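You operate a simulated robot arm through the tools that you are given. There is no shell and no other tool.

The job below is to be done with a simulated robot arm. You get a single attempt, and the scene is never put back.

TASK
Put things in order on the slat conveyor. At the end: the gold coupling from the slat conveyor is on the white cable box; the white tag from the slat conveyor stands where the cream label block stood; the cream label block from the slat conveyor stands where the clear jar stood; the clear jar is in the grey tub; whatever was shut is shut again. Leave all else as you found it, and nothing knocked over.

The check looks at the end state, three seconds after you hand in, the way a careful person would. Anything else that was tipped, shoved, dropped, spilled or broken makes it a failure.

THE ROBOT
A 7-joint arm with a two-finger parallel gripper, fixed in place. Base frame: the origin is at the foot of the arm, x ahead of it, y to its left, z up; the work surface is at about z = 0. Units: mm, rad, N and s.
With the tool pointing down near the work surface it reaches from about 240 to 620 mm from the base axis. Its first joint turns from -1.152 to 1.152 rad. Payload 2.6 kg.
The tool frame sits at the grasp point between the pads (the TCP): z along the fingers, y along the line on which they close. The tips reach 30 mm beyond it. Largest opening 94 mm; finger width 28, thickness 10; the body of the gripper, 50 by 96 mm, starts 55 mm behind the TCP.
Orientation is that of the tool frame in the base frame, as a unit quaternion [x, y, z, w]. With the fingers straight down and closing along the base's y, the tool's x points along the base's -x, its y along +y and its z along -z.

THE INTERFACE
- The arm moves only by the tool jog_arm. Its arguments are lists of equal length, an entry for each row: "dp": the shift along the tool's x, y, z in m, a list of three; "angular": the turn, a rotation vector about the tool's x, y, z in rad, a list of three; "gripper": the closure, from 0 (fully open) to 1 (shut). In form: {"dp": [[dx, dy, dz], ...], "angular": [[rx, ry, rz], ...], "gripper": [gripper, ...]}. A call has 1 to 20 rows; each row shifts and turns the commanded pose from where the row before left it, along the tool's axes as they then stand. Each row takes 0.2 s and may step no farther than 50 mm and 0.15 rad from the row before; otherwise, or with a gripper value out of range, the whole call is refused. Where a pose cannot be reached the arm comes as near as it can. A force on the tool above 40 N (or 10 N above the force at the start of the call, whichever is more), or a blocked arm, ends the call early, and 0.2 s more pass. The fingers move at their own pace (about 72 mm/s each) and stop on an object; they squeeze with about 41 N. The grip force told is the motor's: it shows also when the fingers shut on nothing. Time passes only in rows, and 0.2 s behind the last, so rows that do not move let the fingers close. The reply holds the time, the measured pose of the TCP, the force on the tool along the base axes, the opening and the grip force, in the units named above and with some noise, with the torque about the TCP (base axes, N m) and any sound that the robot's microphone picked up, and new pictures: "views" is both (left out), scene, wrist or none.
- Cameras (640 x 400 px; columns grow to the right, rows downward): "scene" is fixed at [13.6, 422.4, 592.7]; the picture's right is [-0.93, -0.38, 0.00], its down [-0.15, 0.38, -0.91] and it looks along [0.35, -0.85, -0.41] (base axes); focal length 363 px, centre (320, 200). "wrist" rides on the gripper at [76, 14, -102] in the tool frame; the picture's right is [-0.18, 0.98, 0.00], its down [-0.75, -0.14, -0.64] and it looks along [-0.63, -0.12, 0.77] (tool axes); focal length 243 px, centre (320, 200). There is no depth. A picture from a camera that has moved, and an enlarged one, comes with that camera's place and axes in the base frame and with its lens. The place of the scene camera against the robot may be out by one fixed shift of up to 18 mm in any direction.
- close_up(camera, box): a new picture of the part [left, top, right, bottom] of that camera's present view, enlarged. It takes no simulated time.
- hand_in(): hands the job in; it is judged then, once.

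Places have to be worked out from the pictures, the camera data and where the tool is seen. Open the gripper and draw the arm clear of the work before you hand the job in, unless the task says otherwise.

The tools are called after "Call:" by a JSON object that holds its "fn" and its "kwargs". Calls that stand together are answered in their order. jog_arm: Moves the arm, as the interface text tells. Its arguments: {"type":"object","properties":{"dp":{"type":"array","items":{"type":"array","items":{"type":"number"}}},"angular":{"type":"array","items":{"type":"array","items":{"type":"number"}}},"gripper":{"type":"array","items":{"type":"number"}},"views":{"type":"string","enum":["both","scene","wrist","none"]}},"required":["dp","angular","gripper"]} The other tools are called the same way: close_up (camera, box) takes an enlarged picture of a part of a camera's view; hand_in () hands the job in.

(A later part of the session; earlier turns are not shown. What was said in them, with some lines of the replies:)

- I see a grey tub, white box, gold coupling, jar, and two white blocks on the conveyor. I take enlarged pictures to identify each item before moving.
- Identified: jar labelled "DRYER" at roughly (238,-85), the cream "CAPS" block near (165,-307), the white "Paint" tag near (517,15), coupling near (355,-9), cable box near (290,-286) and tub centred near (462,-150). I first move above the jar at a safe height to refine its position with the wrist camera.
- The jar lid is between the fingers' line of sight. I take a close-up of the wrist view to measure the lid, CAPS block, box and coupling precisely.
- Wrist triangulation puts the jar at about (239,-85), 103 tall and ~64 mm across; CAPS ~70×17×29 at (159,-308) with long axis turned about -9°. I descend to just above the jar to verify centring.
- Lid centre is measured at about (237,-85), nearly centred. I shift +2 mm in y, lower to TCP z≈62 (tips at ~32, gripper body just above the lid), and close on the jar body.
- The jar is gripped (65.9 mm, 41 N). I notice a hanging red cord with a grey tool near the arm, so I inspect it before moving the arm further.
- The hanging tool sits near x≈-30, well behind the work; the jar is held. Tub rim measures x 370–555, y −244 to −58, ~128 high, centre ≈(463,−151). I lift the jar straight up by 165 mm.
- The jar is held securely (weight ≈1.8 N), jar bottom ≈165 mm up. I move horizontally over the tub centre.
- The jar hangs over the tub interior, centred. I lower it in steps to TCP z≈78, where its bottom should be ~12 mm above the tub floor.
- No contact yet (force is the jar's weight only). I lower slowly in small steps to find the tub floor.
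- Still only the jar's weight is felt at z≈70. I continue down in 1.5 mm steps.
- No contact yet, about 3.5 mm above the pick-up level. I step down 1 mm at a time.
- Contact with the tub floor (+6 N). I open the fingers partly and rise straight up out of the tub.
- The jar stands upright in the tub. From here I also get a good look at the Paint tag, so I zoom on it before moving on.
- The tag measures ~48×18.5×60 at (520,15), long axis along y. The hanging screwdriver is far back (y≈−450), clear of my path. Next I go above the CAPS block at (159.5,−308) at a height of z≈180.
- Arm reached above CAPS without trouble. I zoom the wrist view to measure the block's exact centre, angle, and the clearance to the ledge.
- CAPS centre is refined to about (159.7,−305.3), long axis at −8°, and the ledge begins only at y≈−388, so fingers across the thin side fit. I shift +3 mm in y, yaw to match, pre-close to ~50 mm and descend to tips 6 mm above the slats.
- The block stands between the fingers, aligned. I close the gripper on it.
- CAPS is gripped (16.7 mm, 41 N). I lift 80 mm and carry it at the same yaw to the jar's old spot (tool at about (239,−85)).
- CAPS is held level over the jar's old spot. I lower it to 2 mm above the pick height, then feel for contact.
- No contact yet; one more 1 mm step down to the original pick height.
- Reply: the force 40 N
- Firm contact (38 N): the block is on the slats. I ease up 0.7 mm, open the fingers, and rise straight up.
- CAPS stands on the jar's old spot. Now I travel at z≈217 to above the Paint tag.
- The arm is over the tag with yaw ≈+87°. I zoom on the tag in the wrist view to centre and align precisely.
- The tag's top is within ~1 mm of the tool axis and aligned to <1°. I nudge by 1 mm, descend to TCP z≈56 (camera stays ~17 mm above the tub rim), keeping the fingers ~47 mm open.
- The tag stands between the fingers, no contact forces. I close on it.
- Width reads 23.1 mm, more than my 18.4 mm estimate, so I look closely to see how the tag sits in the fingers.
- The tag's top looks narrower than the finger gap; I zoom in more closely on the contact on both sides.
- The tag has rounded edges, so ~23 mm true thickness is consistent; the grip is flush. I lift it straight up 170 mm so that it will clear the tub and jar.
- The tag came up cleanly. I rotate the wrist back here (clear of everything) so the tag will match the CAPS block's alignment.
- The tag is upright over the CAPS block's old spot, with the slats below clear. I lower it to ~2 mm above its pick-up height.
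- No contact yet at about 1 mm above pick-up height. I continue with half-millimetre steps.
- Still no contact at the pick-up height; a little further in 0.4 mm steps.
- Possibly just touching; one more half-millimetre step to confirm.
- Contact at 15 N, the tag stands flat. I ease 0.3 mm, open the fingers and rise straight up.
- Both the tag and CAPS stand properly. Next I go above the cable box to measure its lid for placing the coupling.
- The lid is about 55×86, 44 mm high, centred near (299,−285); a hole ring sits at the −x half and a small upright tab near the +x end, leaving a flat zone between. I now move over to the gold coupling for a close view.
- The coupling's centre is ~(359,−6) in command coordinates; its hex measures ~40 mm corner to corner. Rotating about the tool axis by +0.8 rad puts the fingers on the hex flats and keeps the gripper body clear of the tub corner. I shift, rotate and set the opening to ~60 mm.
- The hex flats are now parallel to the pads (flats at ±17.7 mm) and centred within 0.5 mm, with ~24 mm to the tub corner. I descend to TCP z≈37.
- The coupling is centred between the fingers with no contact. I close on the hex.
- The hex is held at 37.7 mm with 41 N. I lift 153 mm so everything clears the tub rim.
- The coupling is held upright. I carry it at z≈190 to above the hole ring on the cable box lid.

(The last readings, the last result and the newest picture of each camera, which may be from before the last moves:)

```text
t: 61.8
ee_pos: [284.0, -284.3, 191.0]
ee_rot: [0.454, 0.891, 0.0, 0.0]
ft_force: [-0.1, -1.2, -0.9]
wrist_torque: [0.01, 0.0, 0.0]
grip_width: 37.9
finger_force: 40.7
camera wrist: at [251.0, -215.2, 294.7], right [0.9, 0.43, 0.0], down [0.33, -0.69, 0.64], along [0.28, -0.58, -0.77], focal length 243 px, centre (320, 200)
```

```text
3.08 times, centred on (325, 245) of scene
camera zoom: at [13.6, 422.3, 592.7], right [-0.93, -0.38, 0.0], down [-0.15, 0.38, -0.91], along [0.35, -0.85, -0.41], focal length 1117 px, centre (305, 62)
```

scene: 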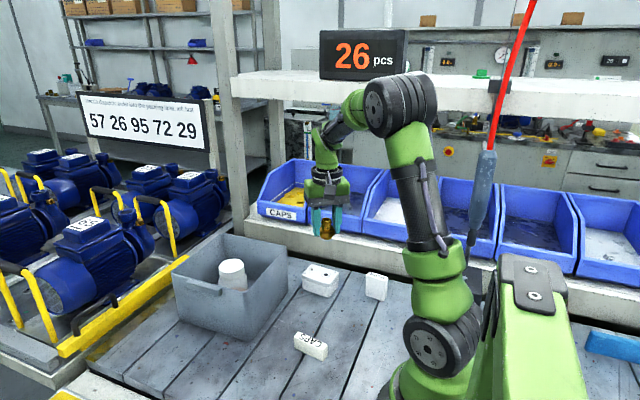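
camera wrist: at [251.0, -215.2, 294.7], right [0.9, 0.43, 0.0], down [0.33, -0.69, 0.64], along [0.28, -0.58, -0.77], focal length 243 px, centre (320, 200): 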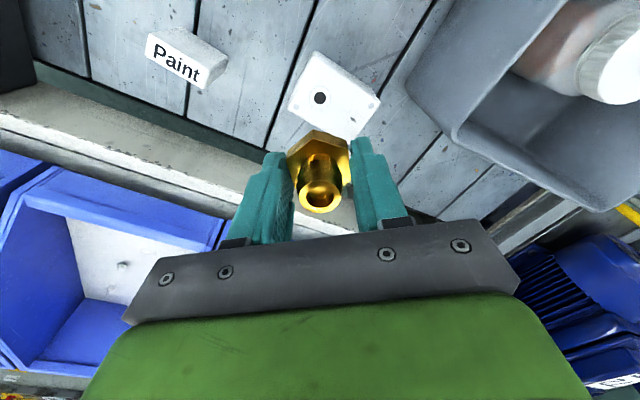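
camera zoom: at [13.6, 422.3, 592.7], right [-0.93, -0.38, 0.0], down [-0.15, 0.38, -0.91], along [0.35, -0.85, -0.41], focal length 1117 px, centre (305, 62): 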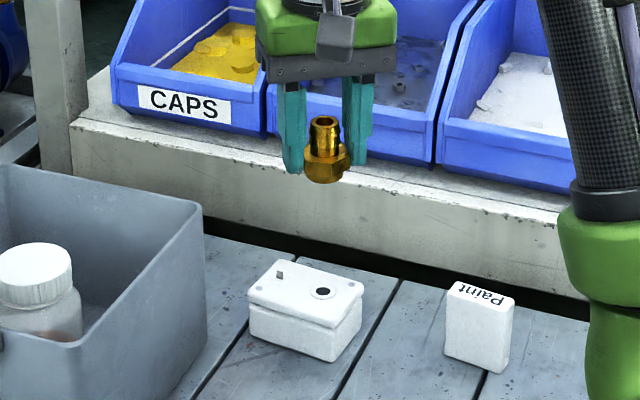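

The hole ring lies within 1 mm of the tool axis. I lower the coupling to a few millimetres above the lid.

Call:
{"fn": "jog_arm", "kwargs": {"dp": [[0, 0, 0.02], [0, 0, 0.03], [0, 0, 0.025], [0, 0, 0.015], [0, 0, 0.01], [0, 0, 0]], "angular": [[0, 0, 0], [0, 0, 0], [0, 0, 0], [0, 0, 0], [0, 0, 0], [0, 0, 0]], "gripper": [0.8, 0.8, 0.8, 0.8, 0.8, 0.8], "views": "both"}}

Call:
{"fn": "close_up", "kwargs": {"camera": "scene", "box": [280, 220, 380, 310]}}

Call:
{"fn": "close_up", "kwargs": {"camera": "wrist", "box": [240, 80, 400, 220]}}

```text
t: 63.2
ee_pos: [285.2, -283.4, 90.7]
ee_rot: [0.454, 0.891, 0.0, 0.0]
ft_force: [1.1, -1.6, -1.0]
wrist_torque: [0.02, 0.0, 0.02]
grip_width: 37.4
finger_force: 41.6
camera wrist: at [250.6, -213.9, 194.8], right [0.9, 0.43, 0.0], down [0.33, -0.69, 0.64], along [0.28, -0.58, -0.77], focal length 243 px, centre (320, 200)
```

scene: 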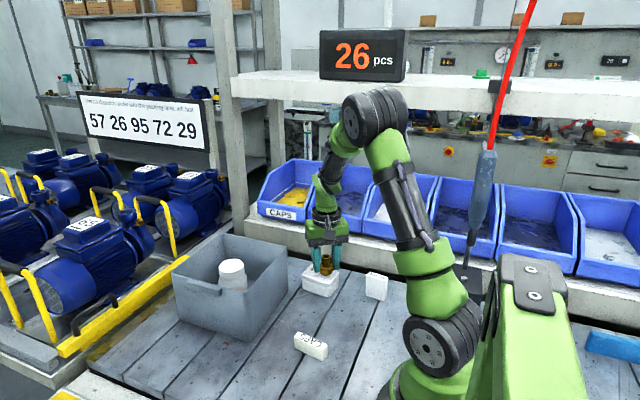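
wrist: 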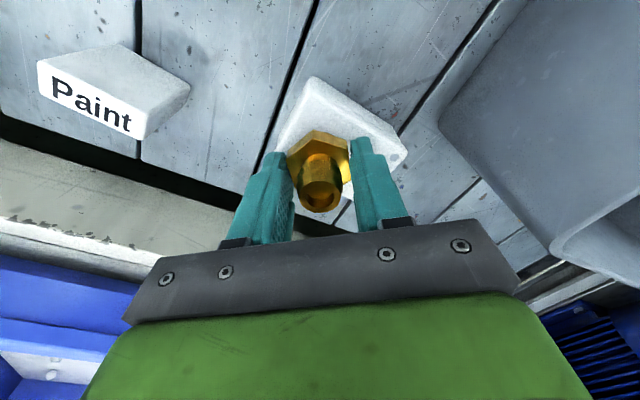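

```text
4.44 times, centred on (330, 265) of scene
camera zoom: at [13.6, 422.4, 592.7], right [-0.93, -0.38, 0.0], down [-0.15, 0.38, -0.91], along [0.35, -0.85, -0.41], focal length 1613 px, centre (276, -89)
```

zoom: 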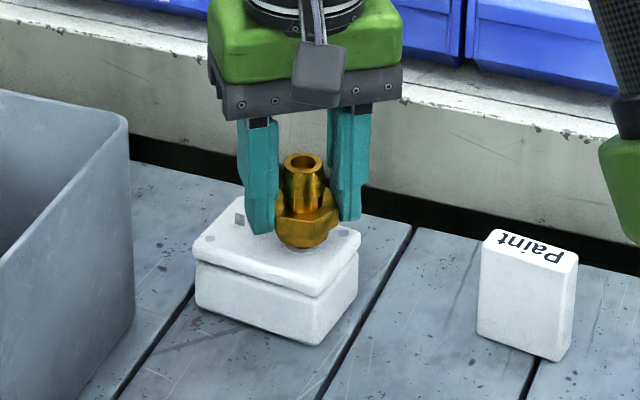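

```text
2.86 times, centred on (320, 150) of wrist
camera zoom: at [250.6, -213.9, 194.8], right [0.9, 0.43, 0.0], down [0.33, -0.69, 0.64], along [0.28, -0.58, -0.77], focal length 693 px, centre (320, 343)
```

zoom: 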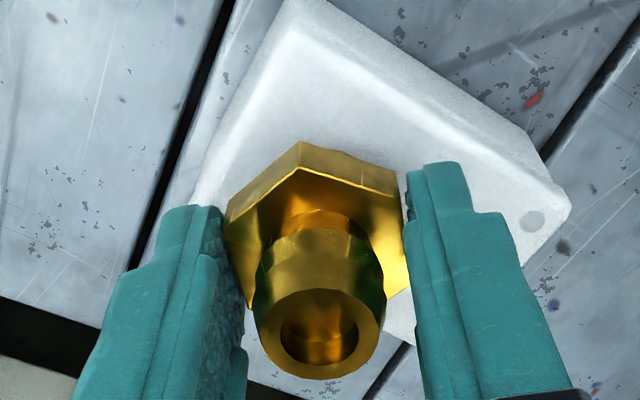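

The coupling hangs ~8 mm above the lid over the ring, fingers clear of the tab. I step down gently to find contact.

Call:
{"fn": "jog_arm", "kwargs": {"dp": [[0, 0, 0.003], [0, 0, 0.002], [0, 0, 0]], "angular": [[0, 0, 0], [0, 0, 0], [0, 0, 0]], "gripper": [0.8, 0.8, 0.8], "views": "none"}}

Call:
{"fn": "jog_arm", "kwargs": {"dp": [[0, 0, 0.001], [0, 0, 0]], "angular": [[0, 0, 0], [0, 0, 0]], "gripper": [0.8, 0.8], "views": "none"}}

```text
t: 64.0
ee_pos: [285.1, -284.1, 84.7]
ee_rot: [0.454, 0.891, -0.001, 0.0]
ft_force: [1.0, -0.2, -0.7]
wrist_torque: [0.01, 0.0, -0.01]
grip_width: 37.7
finger_force: 41.1
```

```text
t: 64.6
ee_pos: [284.2, -283.3, 83.5]
ee_rot: [0.454, 0.891, 0.001, 0.0]
ft_force: [-0.6, 0.8, -0.9]
wrist_torque: [0.01, 0.04, -0.01]
grip_width: 37.9
finger_force: 41.2
```

No contact yet at z≈84. I continue with 0.7 mm steps.

Call:
{"fn": "jog_arm", "kwargs": {"dp": [[0, 0, 0.0007], [0, 0, 0]], "angular": [[0, 0, 0], [0, 0, 0]], "gripper": [0.8, 0.8], "views": "none"}}

Call:
{"fn": "jog_arm", "kwargs": {"dp": [[0, 0, 0.0006], [0, 0, 0]], "angular": [[0, 0, 0], [0, 0, 0]], "gripper": [0.8, 0.8], "views": "none"}}

```text
t: 65.2
ee_pos: [283.5, -283.5, 83.6]
ee_rot: [0.454, 0.891, 0.001, -0.001]
ft_force: [-0.3, 0.0, -1.3]
wrist_torque: [0.0, 0.0, -0.01]
grip_width: 37.6
finger_force: 41.3
```

```text
t: 65.8
ee_pos: [284.8, -283.8, 83.0]
ee_rot: [0.454, 0.891, 0.0, 0.0]
ft_force: [1.4, -0.5, -0.2]
wrist_torque: [0.02, 0.0, -0.01]
grip_width: 37.6
finger_force: 40.8
```

Still free at about 82.7. Two more 0.5 mm steps, one at a time.

Call:
{"fn": "jog_arm", "kwargs": {"dp": [[0, 0, 0.0005], [0, 0, 0]], "angular": [[0, 0, 0], [0, 0, 0]], "gripper": [0.8, 0.8], "views": "none"}}

```text
t: 66.4
ee_pos: [284.0, -284.3, 83.5]
ee_rot: [0.454, 0.891, 0.0, 0.001]
ft_force: [1.0, -0.2, 3.7]
wrist_torque: [0.0, 0.0, -0.01]
grip_width: 37.6
finger_force: 40.8
```

Light contact (+4 N) at about 82.2. I check the scene close-up to confirm that it sits on the lid before releasing.

Call:
{"fn": "jog_arm", "kwargs": {"dp": [[0, 0, 0.0002], [0, 0, 0]], "angular": [[0, 0, 0], [0, 0, 0]], "gripper": [0.8, 0.8], "views": "wrist"}}

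Call:
{"fn": "close_up", "kwargs": {"camera": "scene", "box": [290, 235, 370, 305]}}

```text
t: 67.0
ee_pos: [283.2, -283.6, 82.0]
ee_rot: [0.454, 0.891, 0.001, 0.001]
ft_force: [2.1, 0.1, 3.6]
wrist_torque: [0.01, -0.06, -0.03]
grip_width: 37.7
finger_force: 41.4
camera wrist: at [250.1, -213.9, 187.2], right [0.9, 0.43, 0.0], down [0.33, -0.69, 0.64], along [0.28, -0.58, -0.77], focal length 243 px, centre (320, 200)
```

wrist: 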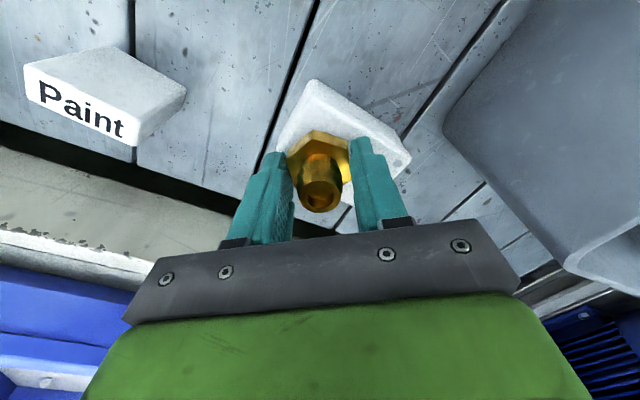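

```text
5.71 times, centred on (330, 270) of scene
camera zoom: at [13.6, 422.4, 592.7], right [-0.93, -0.38, 0.0], down [-0.15, 0.38, -0.91], along [0.35, -0.85, -0.41], focal length 2074 px, centre (263, -200)
```

zoom: 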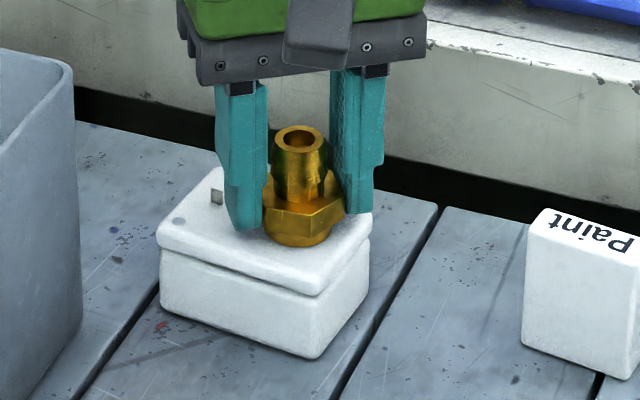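

The coupling rests on the lid upright. I open the fingers to ~55 mm and rise straight up.

Call:
{"fn": "jog_arm", "kwargs": {"dp": [[0, 0, 0], [0, 0, 0], [0, 0, 0], [0, 0, -0.01], [0, 0, -0.025], [0, 0, -0.035], [0, 0, -0.04], [0, 0, -0.04], [0, 0, 0]], "angular": [[0, 0, 0], [0, 0, 0], [0, 0, 0], [0, 0, 0], [0, 0, 0], [0, 0, 0], [0, 0, 0], [0, 0, 0], [0, 0, 0]], "gripper": [0.4, 0.4, 0.4, 0.4, 0.4, 0.4, 0.4, 0.4, 0.4], "views": "both"}}

Call:
{"fn": "close_up", "kwargs": {"camera": "scene", "box": [280, 235, 400, 310]}}

Call:
{"fn": "close_up", "kwargs": {"camera": "wrist", "box": [240, 50, 400, 150]}}

```text
t: 69.0
ee_pos: [283.5, -281.8, 232.3]
ee_rot: [0.455, 0.891, 0.0, 0.0]
ft_force: [0.2, 0.1, -0.7]
wrist_torque: [0.04, -0.04, 0.01]
grip_width: 56.7
finger_force: 0.1
camera wrist: at [250.1, -212.0, 336.2], right [0.9, 0.43, 0.0], down [0.33, -0.69, 0.64], along [0.28, -0.58, -0.77], focal length 243 px, centre (320, 200)
```

scene: 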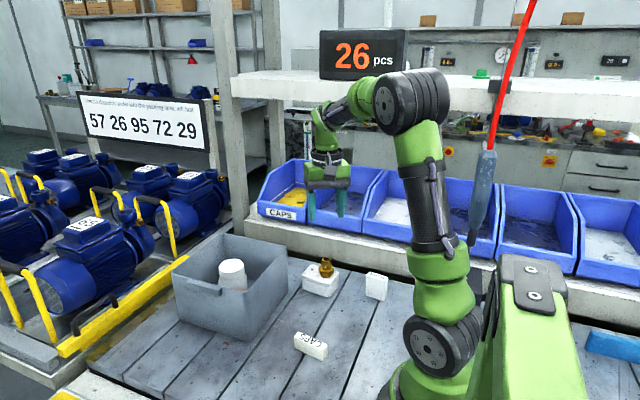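
wrist: 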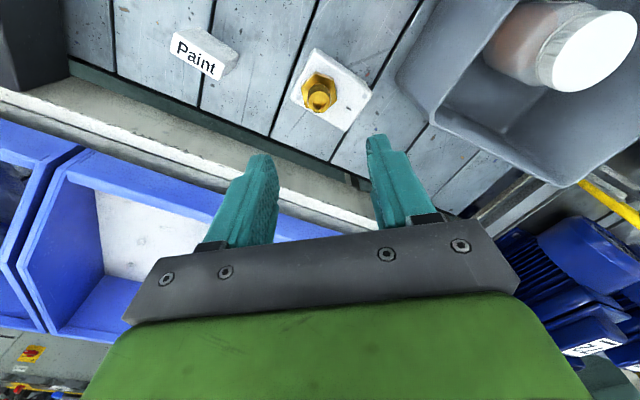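

```text
5.33 times, centred on (340, 272) of scene
camera zoom: at [13.6, 422.4, 592.7], right [-0.93, -0.38, 0.0], down [-0.15, 0.38, -0.91], along [0.35, -0.85, -0.41], focal length 1936 px, centre (213, -187)
```

zoom: 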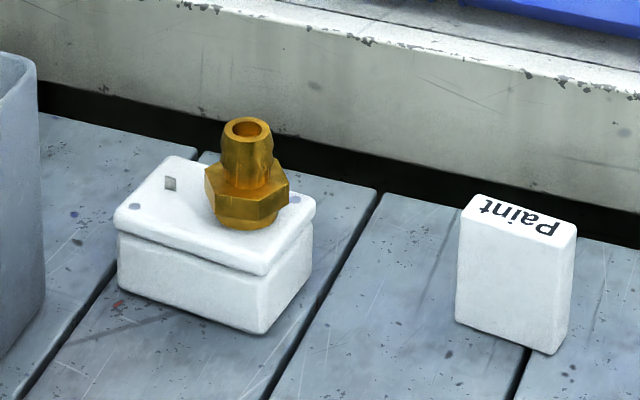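

```text
4.00 times, centred on (320, 100) of wrist
camera zoom: at [250.1, -212.0, 336.2], right [0.9, 0.43, 0.0], down [0.33, -0.69, 0.64], along [0.28, -0.58, -0.77], focal length 970 px, centre (320, 600)
```

zoom: 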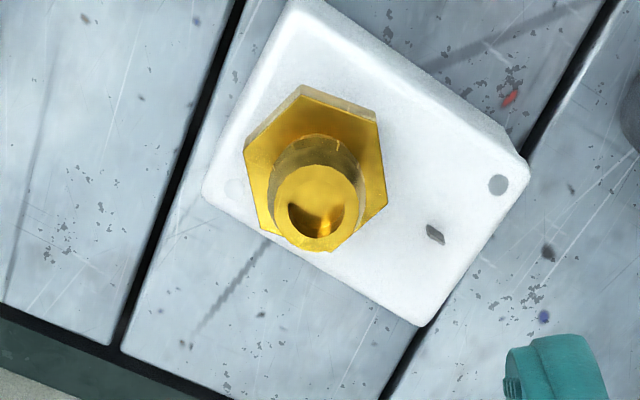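

The coupling stands squarely on the cable box lid, the tag and CAPS stand upright and the jar is in the tub. I open fully and draw the arm up and clear, back near its starting pose.

Call:
{"fn": "jog_arm", "kwargs": {"dp": [[0, 0, -0.03], [0, 0, -0.04], [0, 0, -0.04], [0.0242, 0.0095, -0.018], [0.0242, 0.0095, -0.018], [0.0242, 0.0095, -0.018], [0.0242, 0.0095, -0.018], [0.0242, 0.0095, -0.018], [0, 0, 0], [0, 0, 0], [0, 0, 0], [0, 0, 0], [0, 0, 0], [0, 0, 0], [0, 0, 0], [0, 0, 0]], "angular": [[0, 0, 0], [0, 0, 0], [0, 0, 0], [0, 0, 0], [0, 0, 0], [0, 0, 0], [0, 0, 0], [0, 0, 0], [0, 0, -0.1344], [0, 0, -0.1344], [0, 0, -0.1344], [0, 0, -0.1344], [0, 0, -0.1344], [0, 0, -0.1344], [0, 0, -0.1344], [0, 0, 0]], "gripper": [0.4, 0.4, 0, 0, 0, 0, 0, 0, 0, 0, 0, 0, 0, 0, 0, 0], "views": "both"}}

Call:
{"fn": "close_up", "kwargs": {"camera": "scene", "box": [140, 220, 400, 390]}}

Call:
{"fn": "close_up", "kwargs": {"camera": "wrist", "box": [180, 0, 500, 220]}}

```text
t: 72.4
ee_pos: [249.8, -158.7, 432.1]
ee_rot: [0.0, 1.0, 0.0, 0.0]
ft_force: [-0.3, -0.4, 0.3]
wrist_torque: [-0.02, 0.0, 0.0]
grip_width: 94.2
finger_force: 0.0
camera wrist: at [173.7, -144.5, 536.1], right [0.18, 0.98, 0.0], down [0.75, -0.14, 0.64], along [0.63, -0.12, -0.77], focal length 243 px, centre (320, 200)
```

scene: 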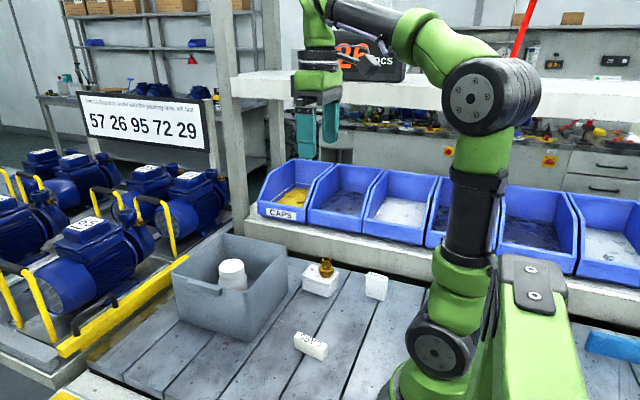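
wrist: 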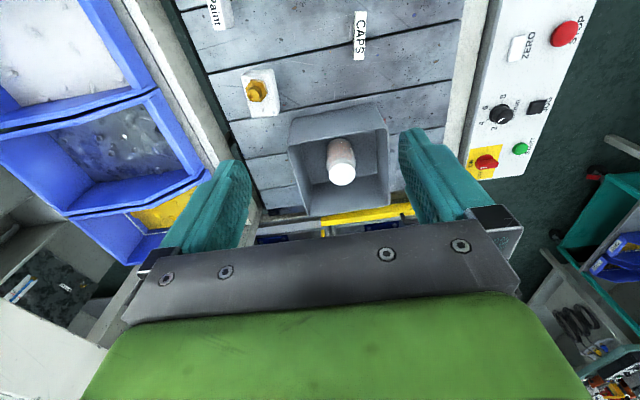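

```text
2.35 times, centred on (270, 305) of scene
camera zoom: at [13.6, 422.4, 592.7], right [-0.93, -0.38, 0.0], down [-0.15, 0.38, -0.91], along [0.35, -0.85, -0.41], focal length 854 px, centre (438, -47)
```

zoom: 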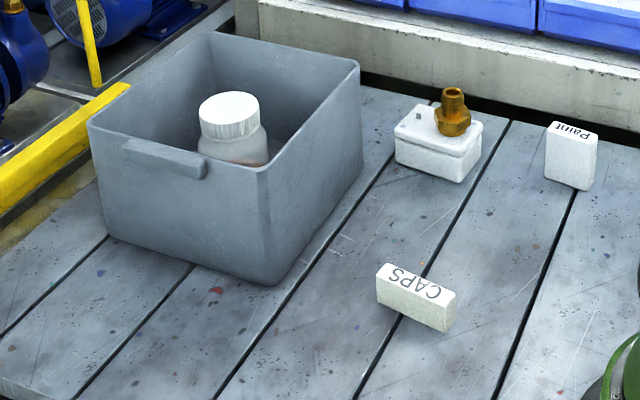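

```text
1.82 times, centred on (340, 110) of wrist
camera zoom: at [173.7, -144.5, 536.1], right [0.18, 0.98, 0.0], down [0.75, -0.14, 0.64], along [0.63, -0.12, -0.77], focal length 441 px, centre (284, 364)
```

zoom: 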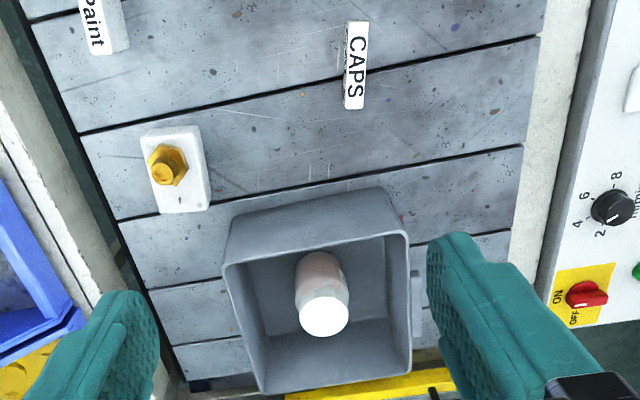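

Final check: the coupling is on the cable box, the Paint tag stands on CAPS's old spot, CAPS stands on the jar's old spot (within ~2 mm), and the jar is upright and lidded in the tub. Nothing else has moved and the arm is clear and open, so I hand in.

Call:
{"fn": "hand_in", "kwargs": {}}

```text
The job is handed in.
```

The job is handed in, and every item is where the task asked. I haven't seen the check's result.

- **Clear jar:** it stands upright with its lid on, in the middle of the grey tub.
- **Cream label block (CAPS):** it stands where the jar stood, within about 2 mm by the camera.
- **White tag (Paint):** it stands where the cream block stood, turned to the same alignment and also within about 2 mm by the camera.
- **Gold coupling:** it sits upright on the white cable box lid, centred over the hole ring and clear of the small tab.

I opened nothing, so nothing needed shutting again. In the last pictures nothing else had moved or fallen. I left the gripper open and the arm near its starting pose.
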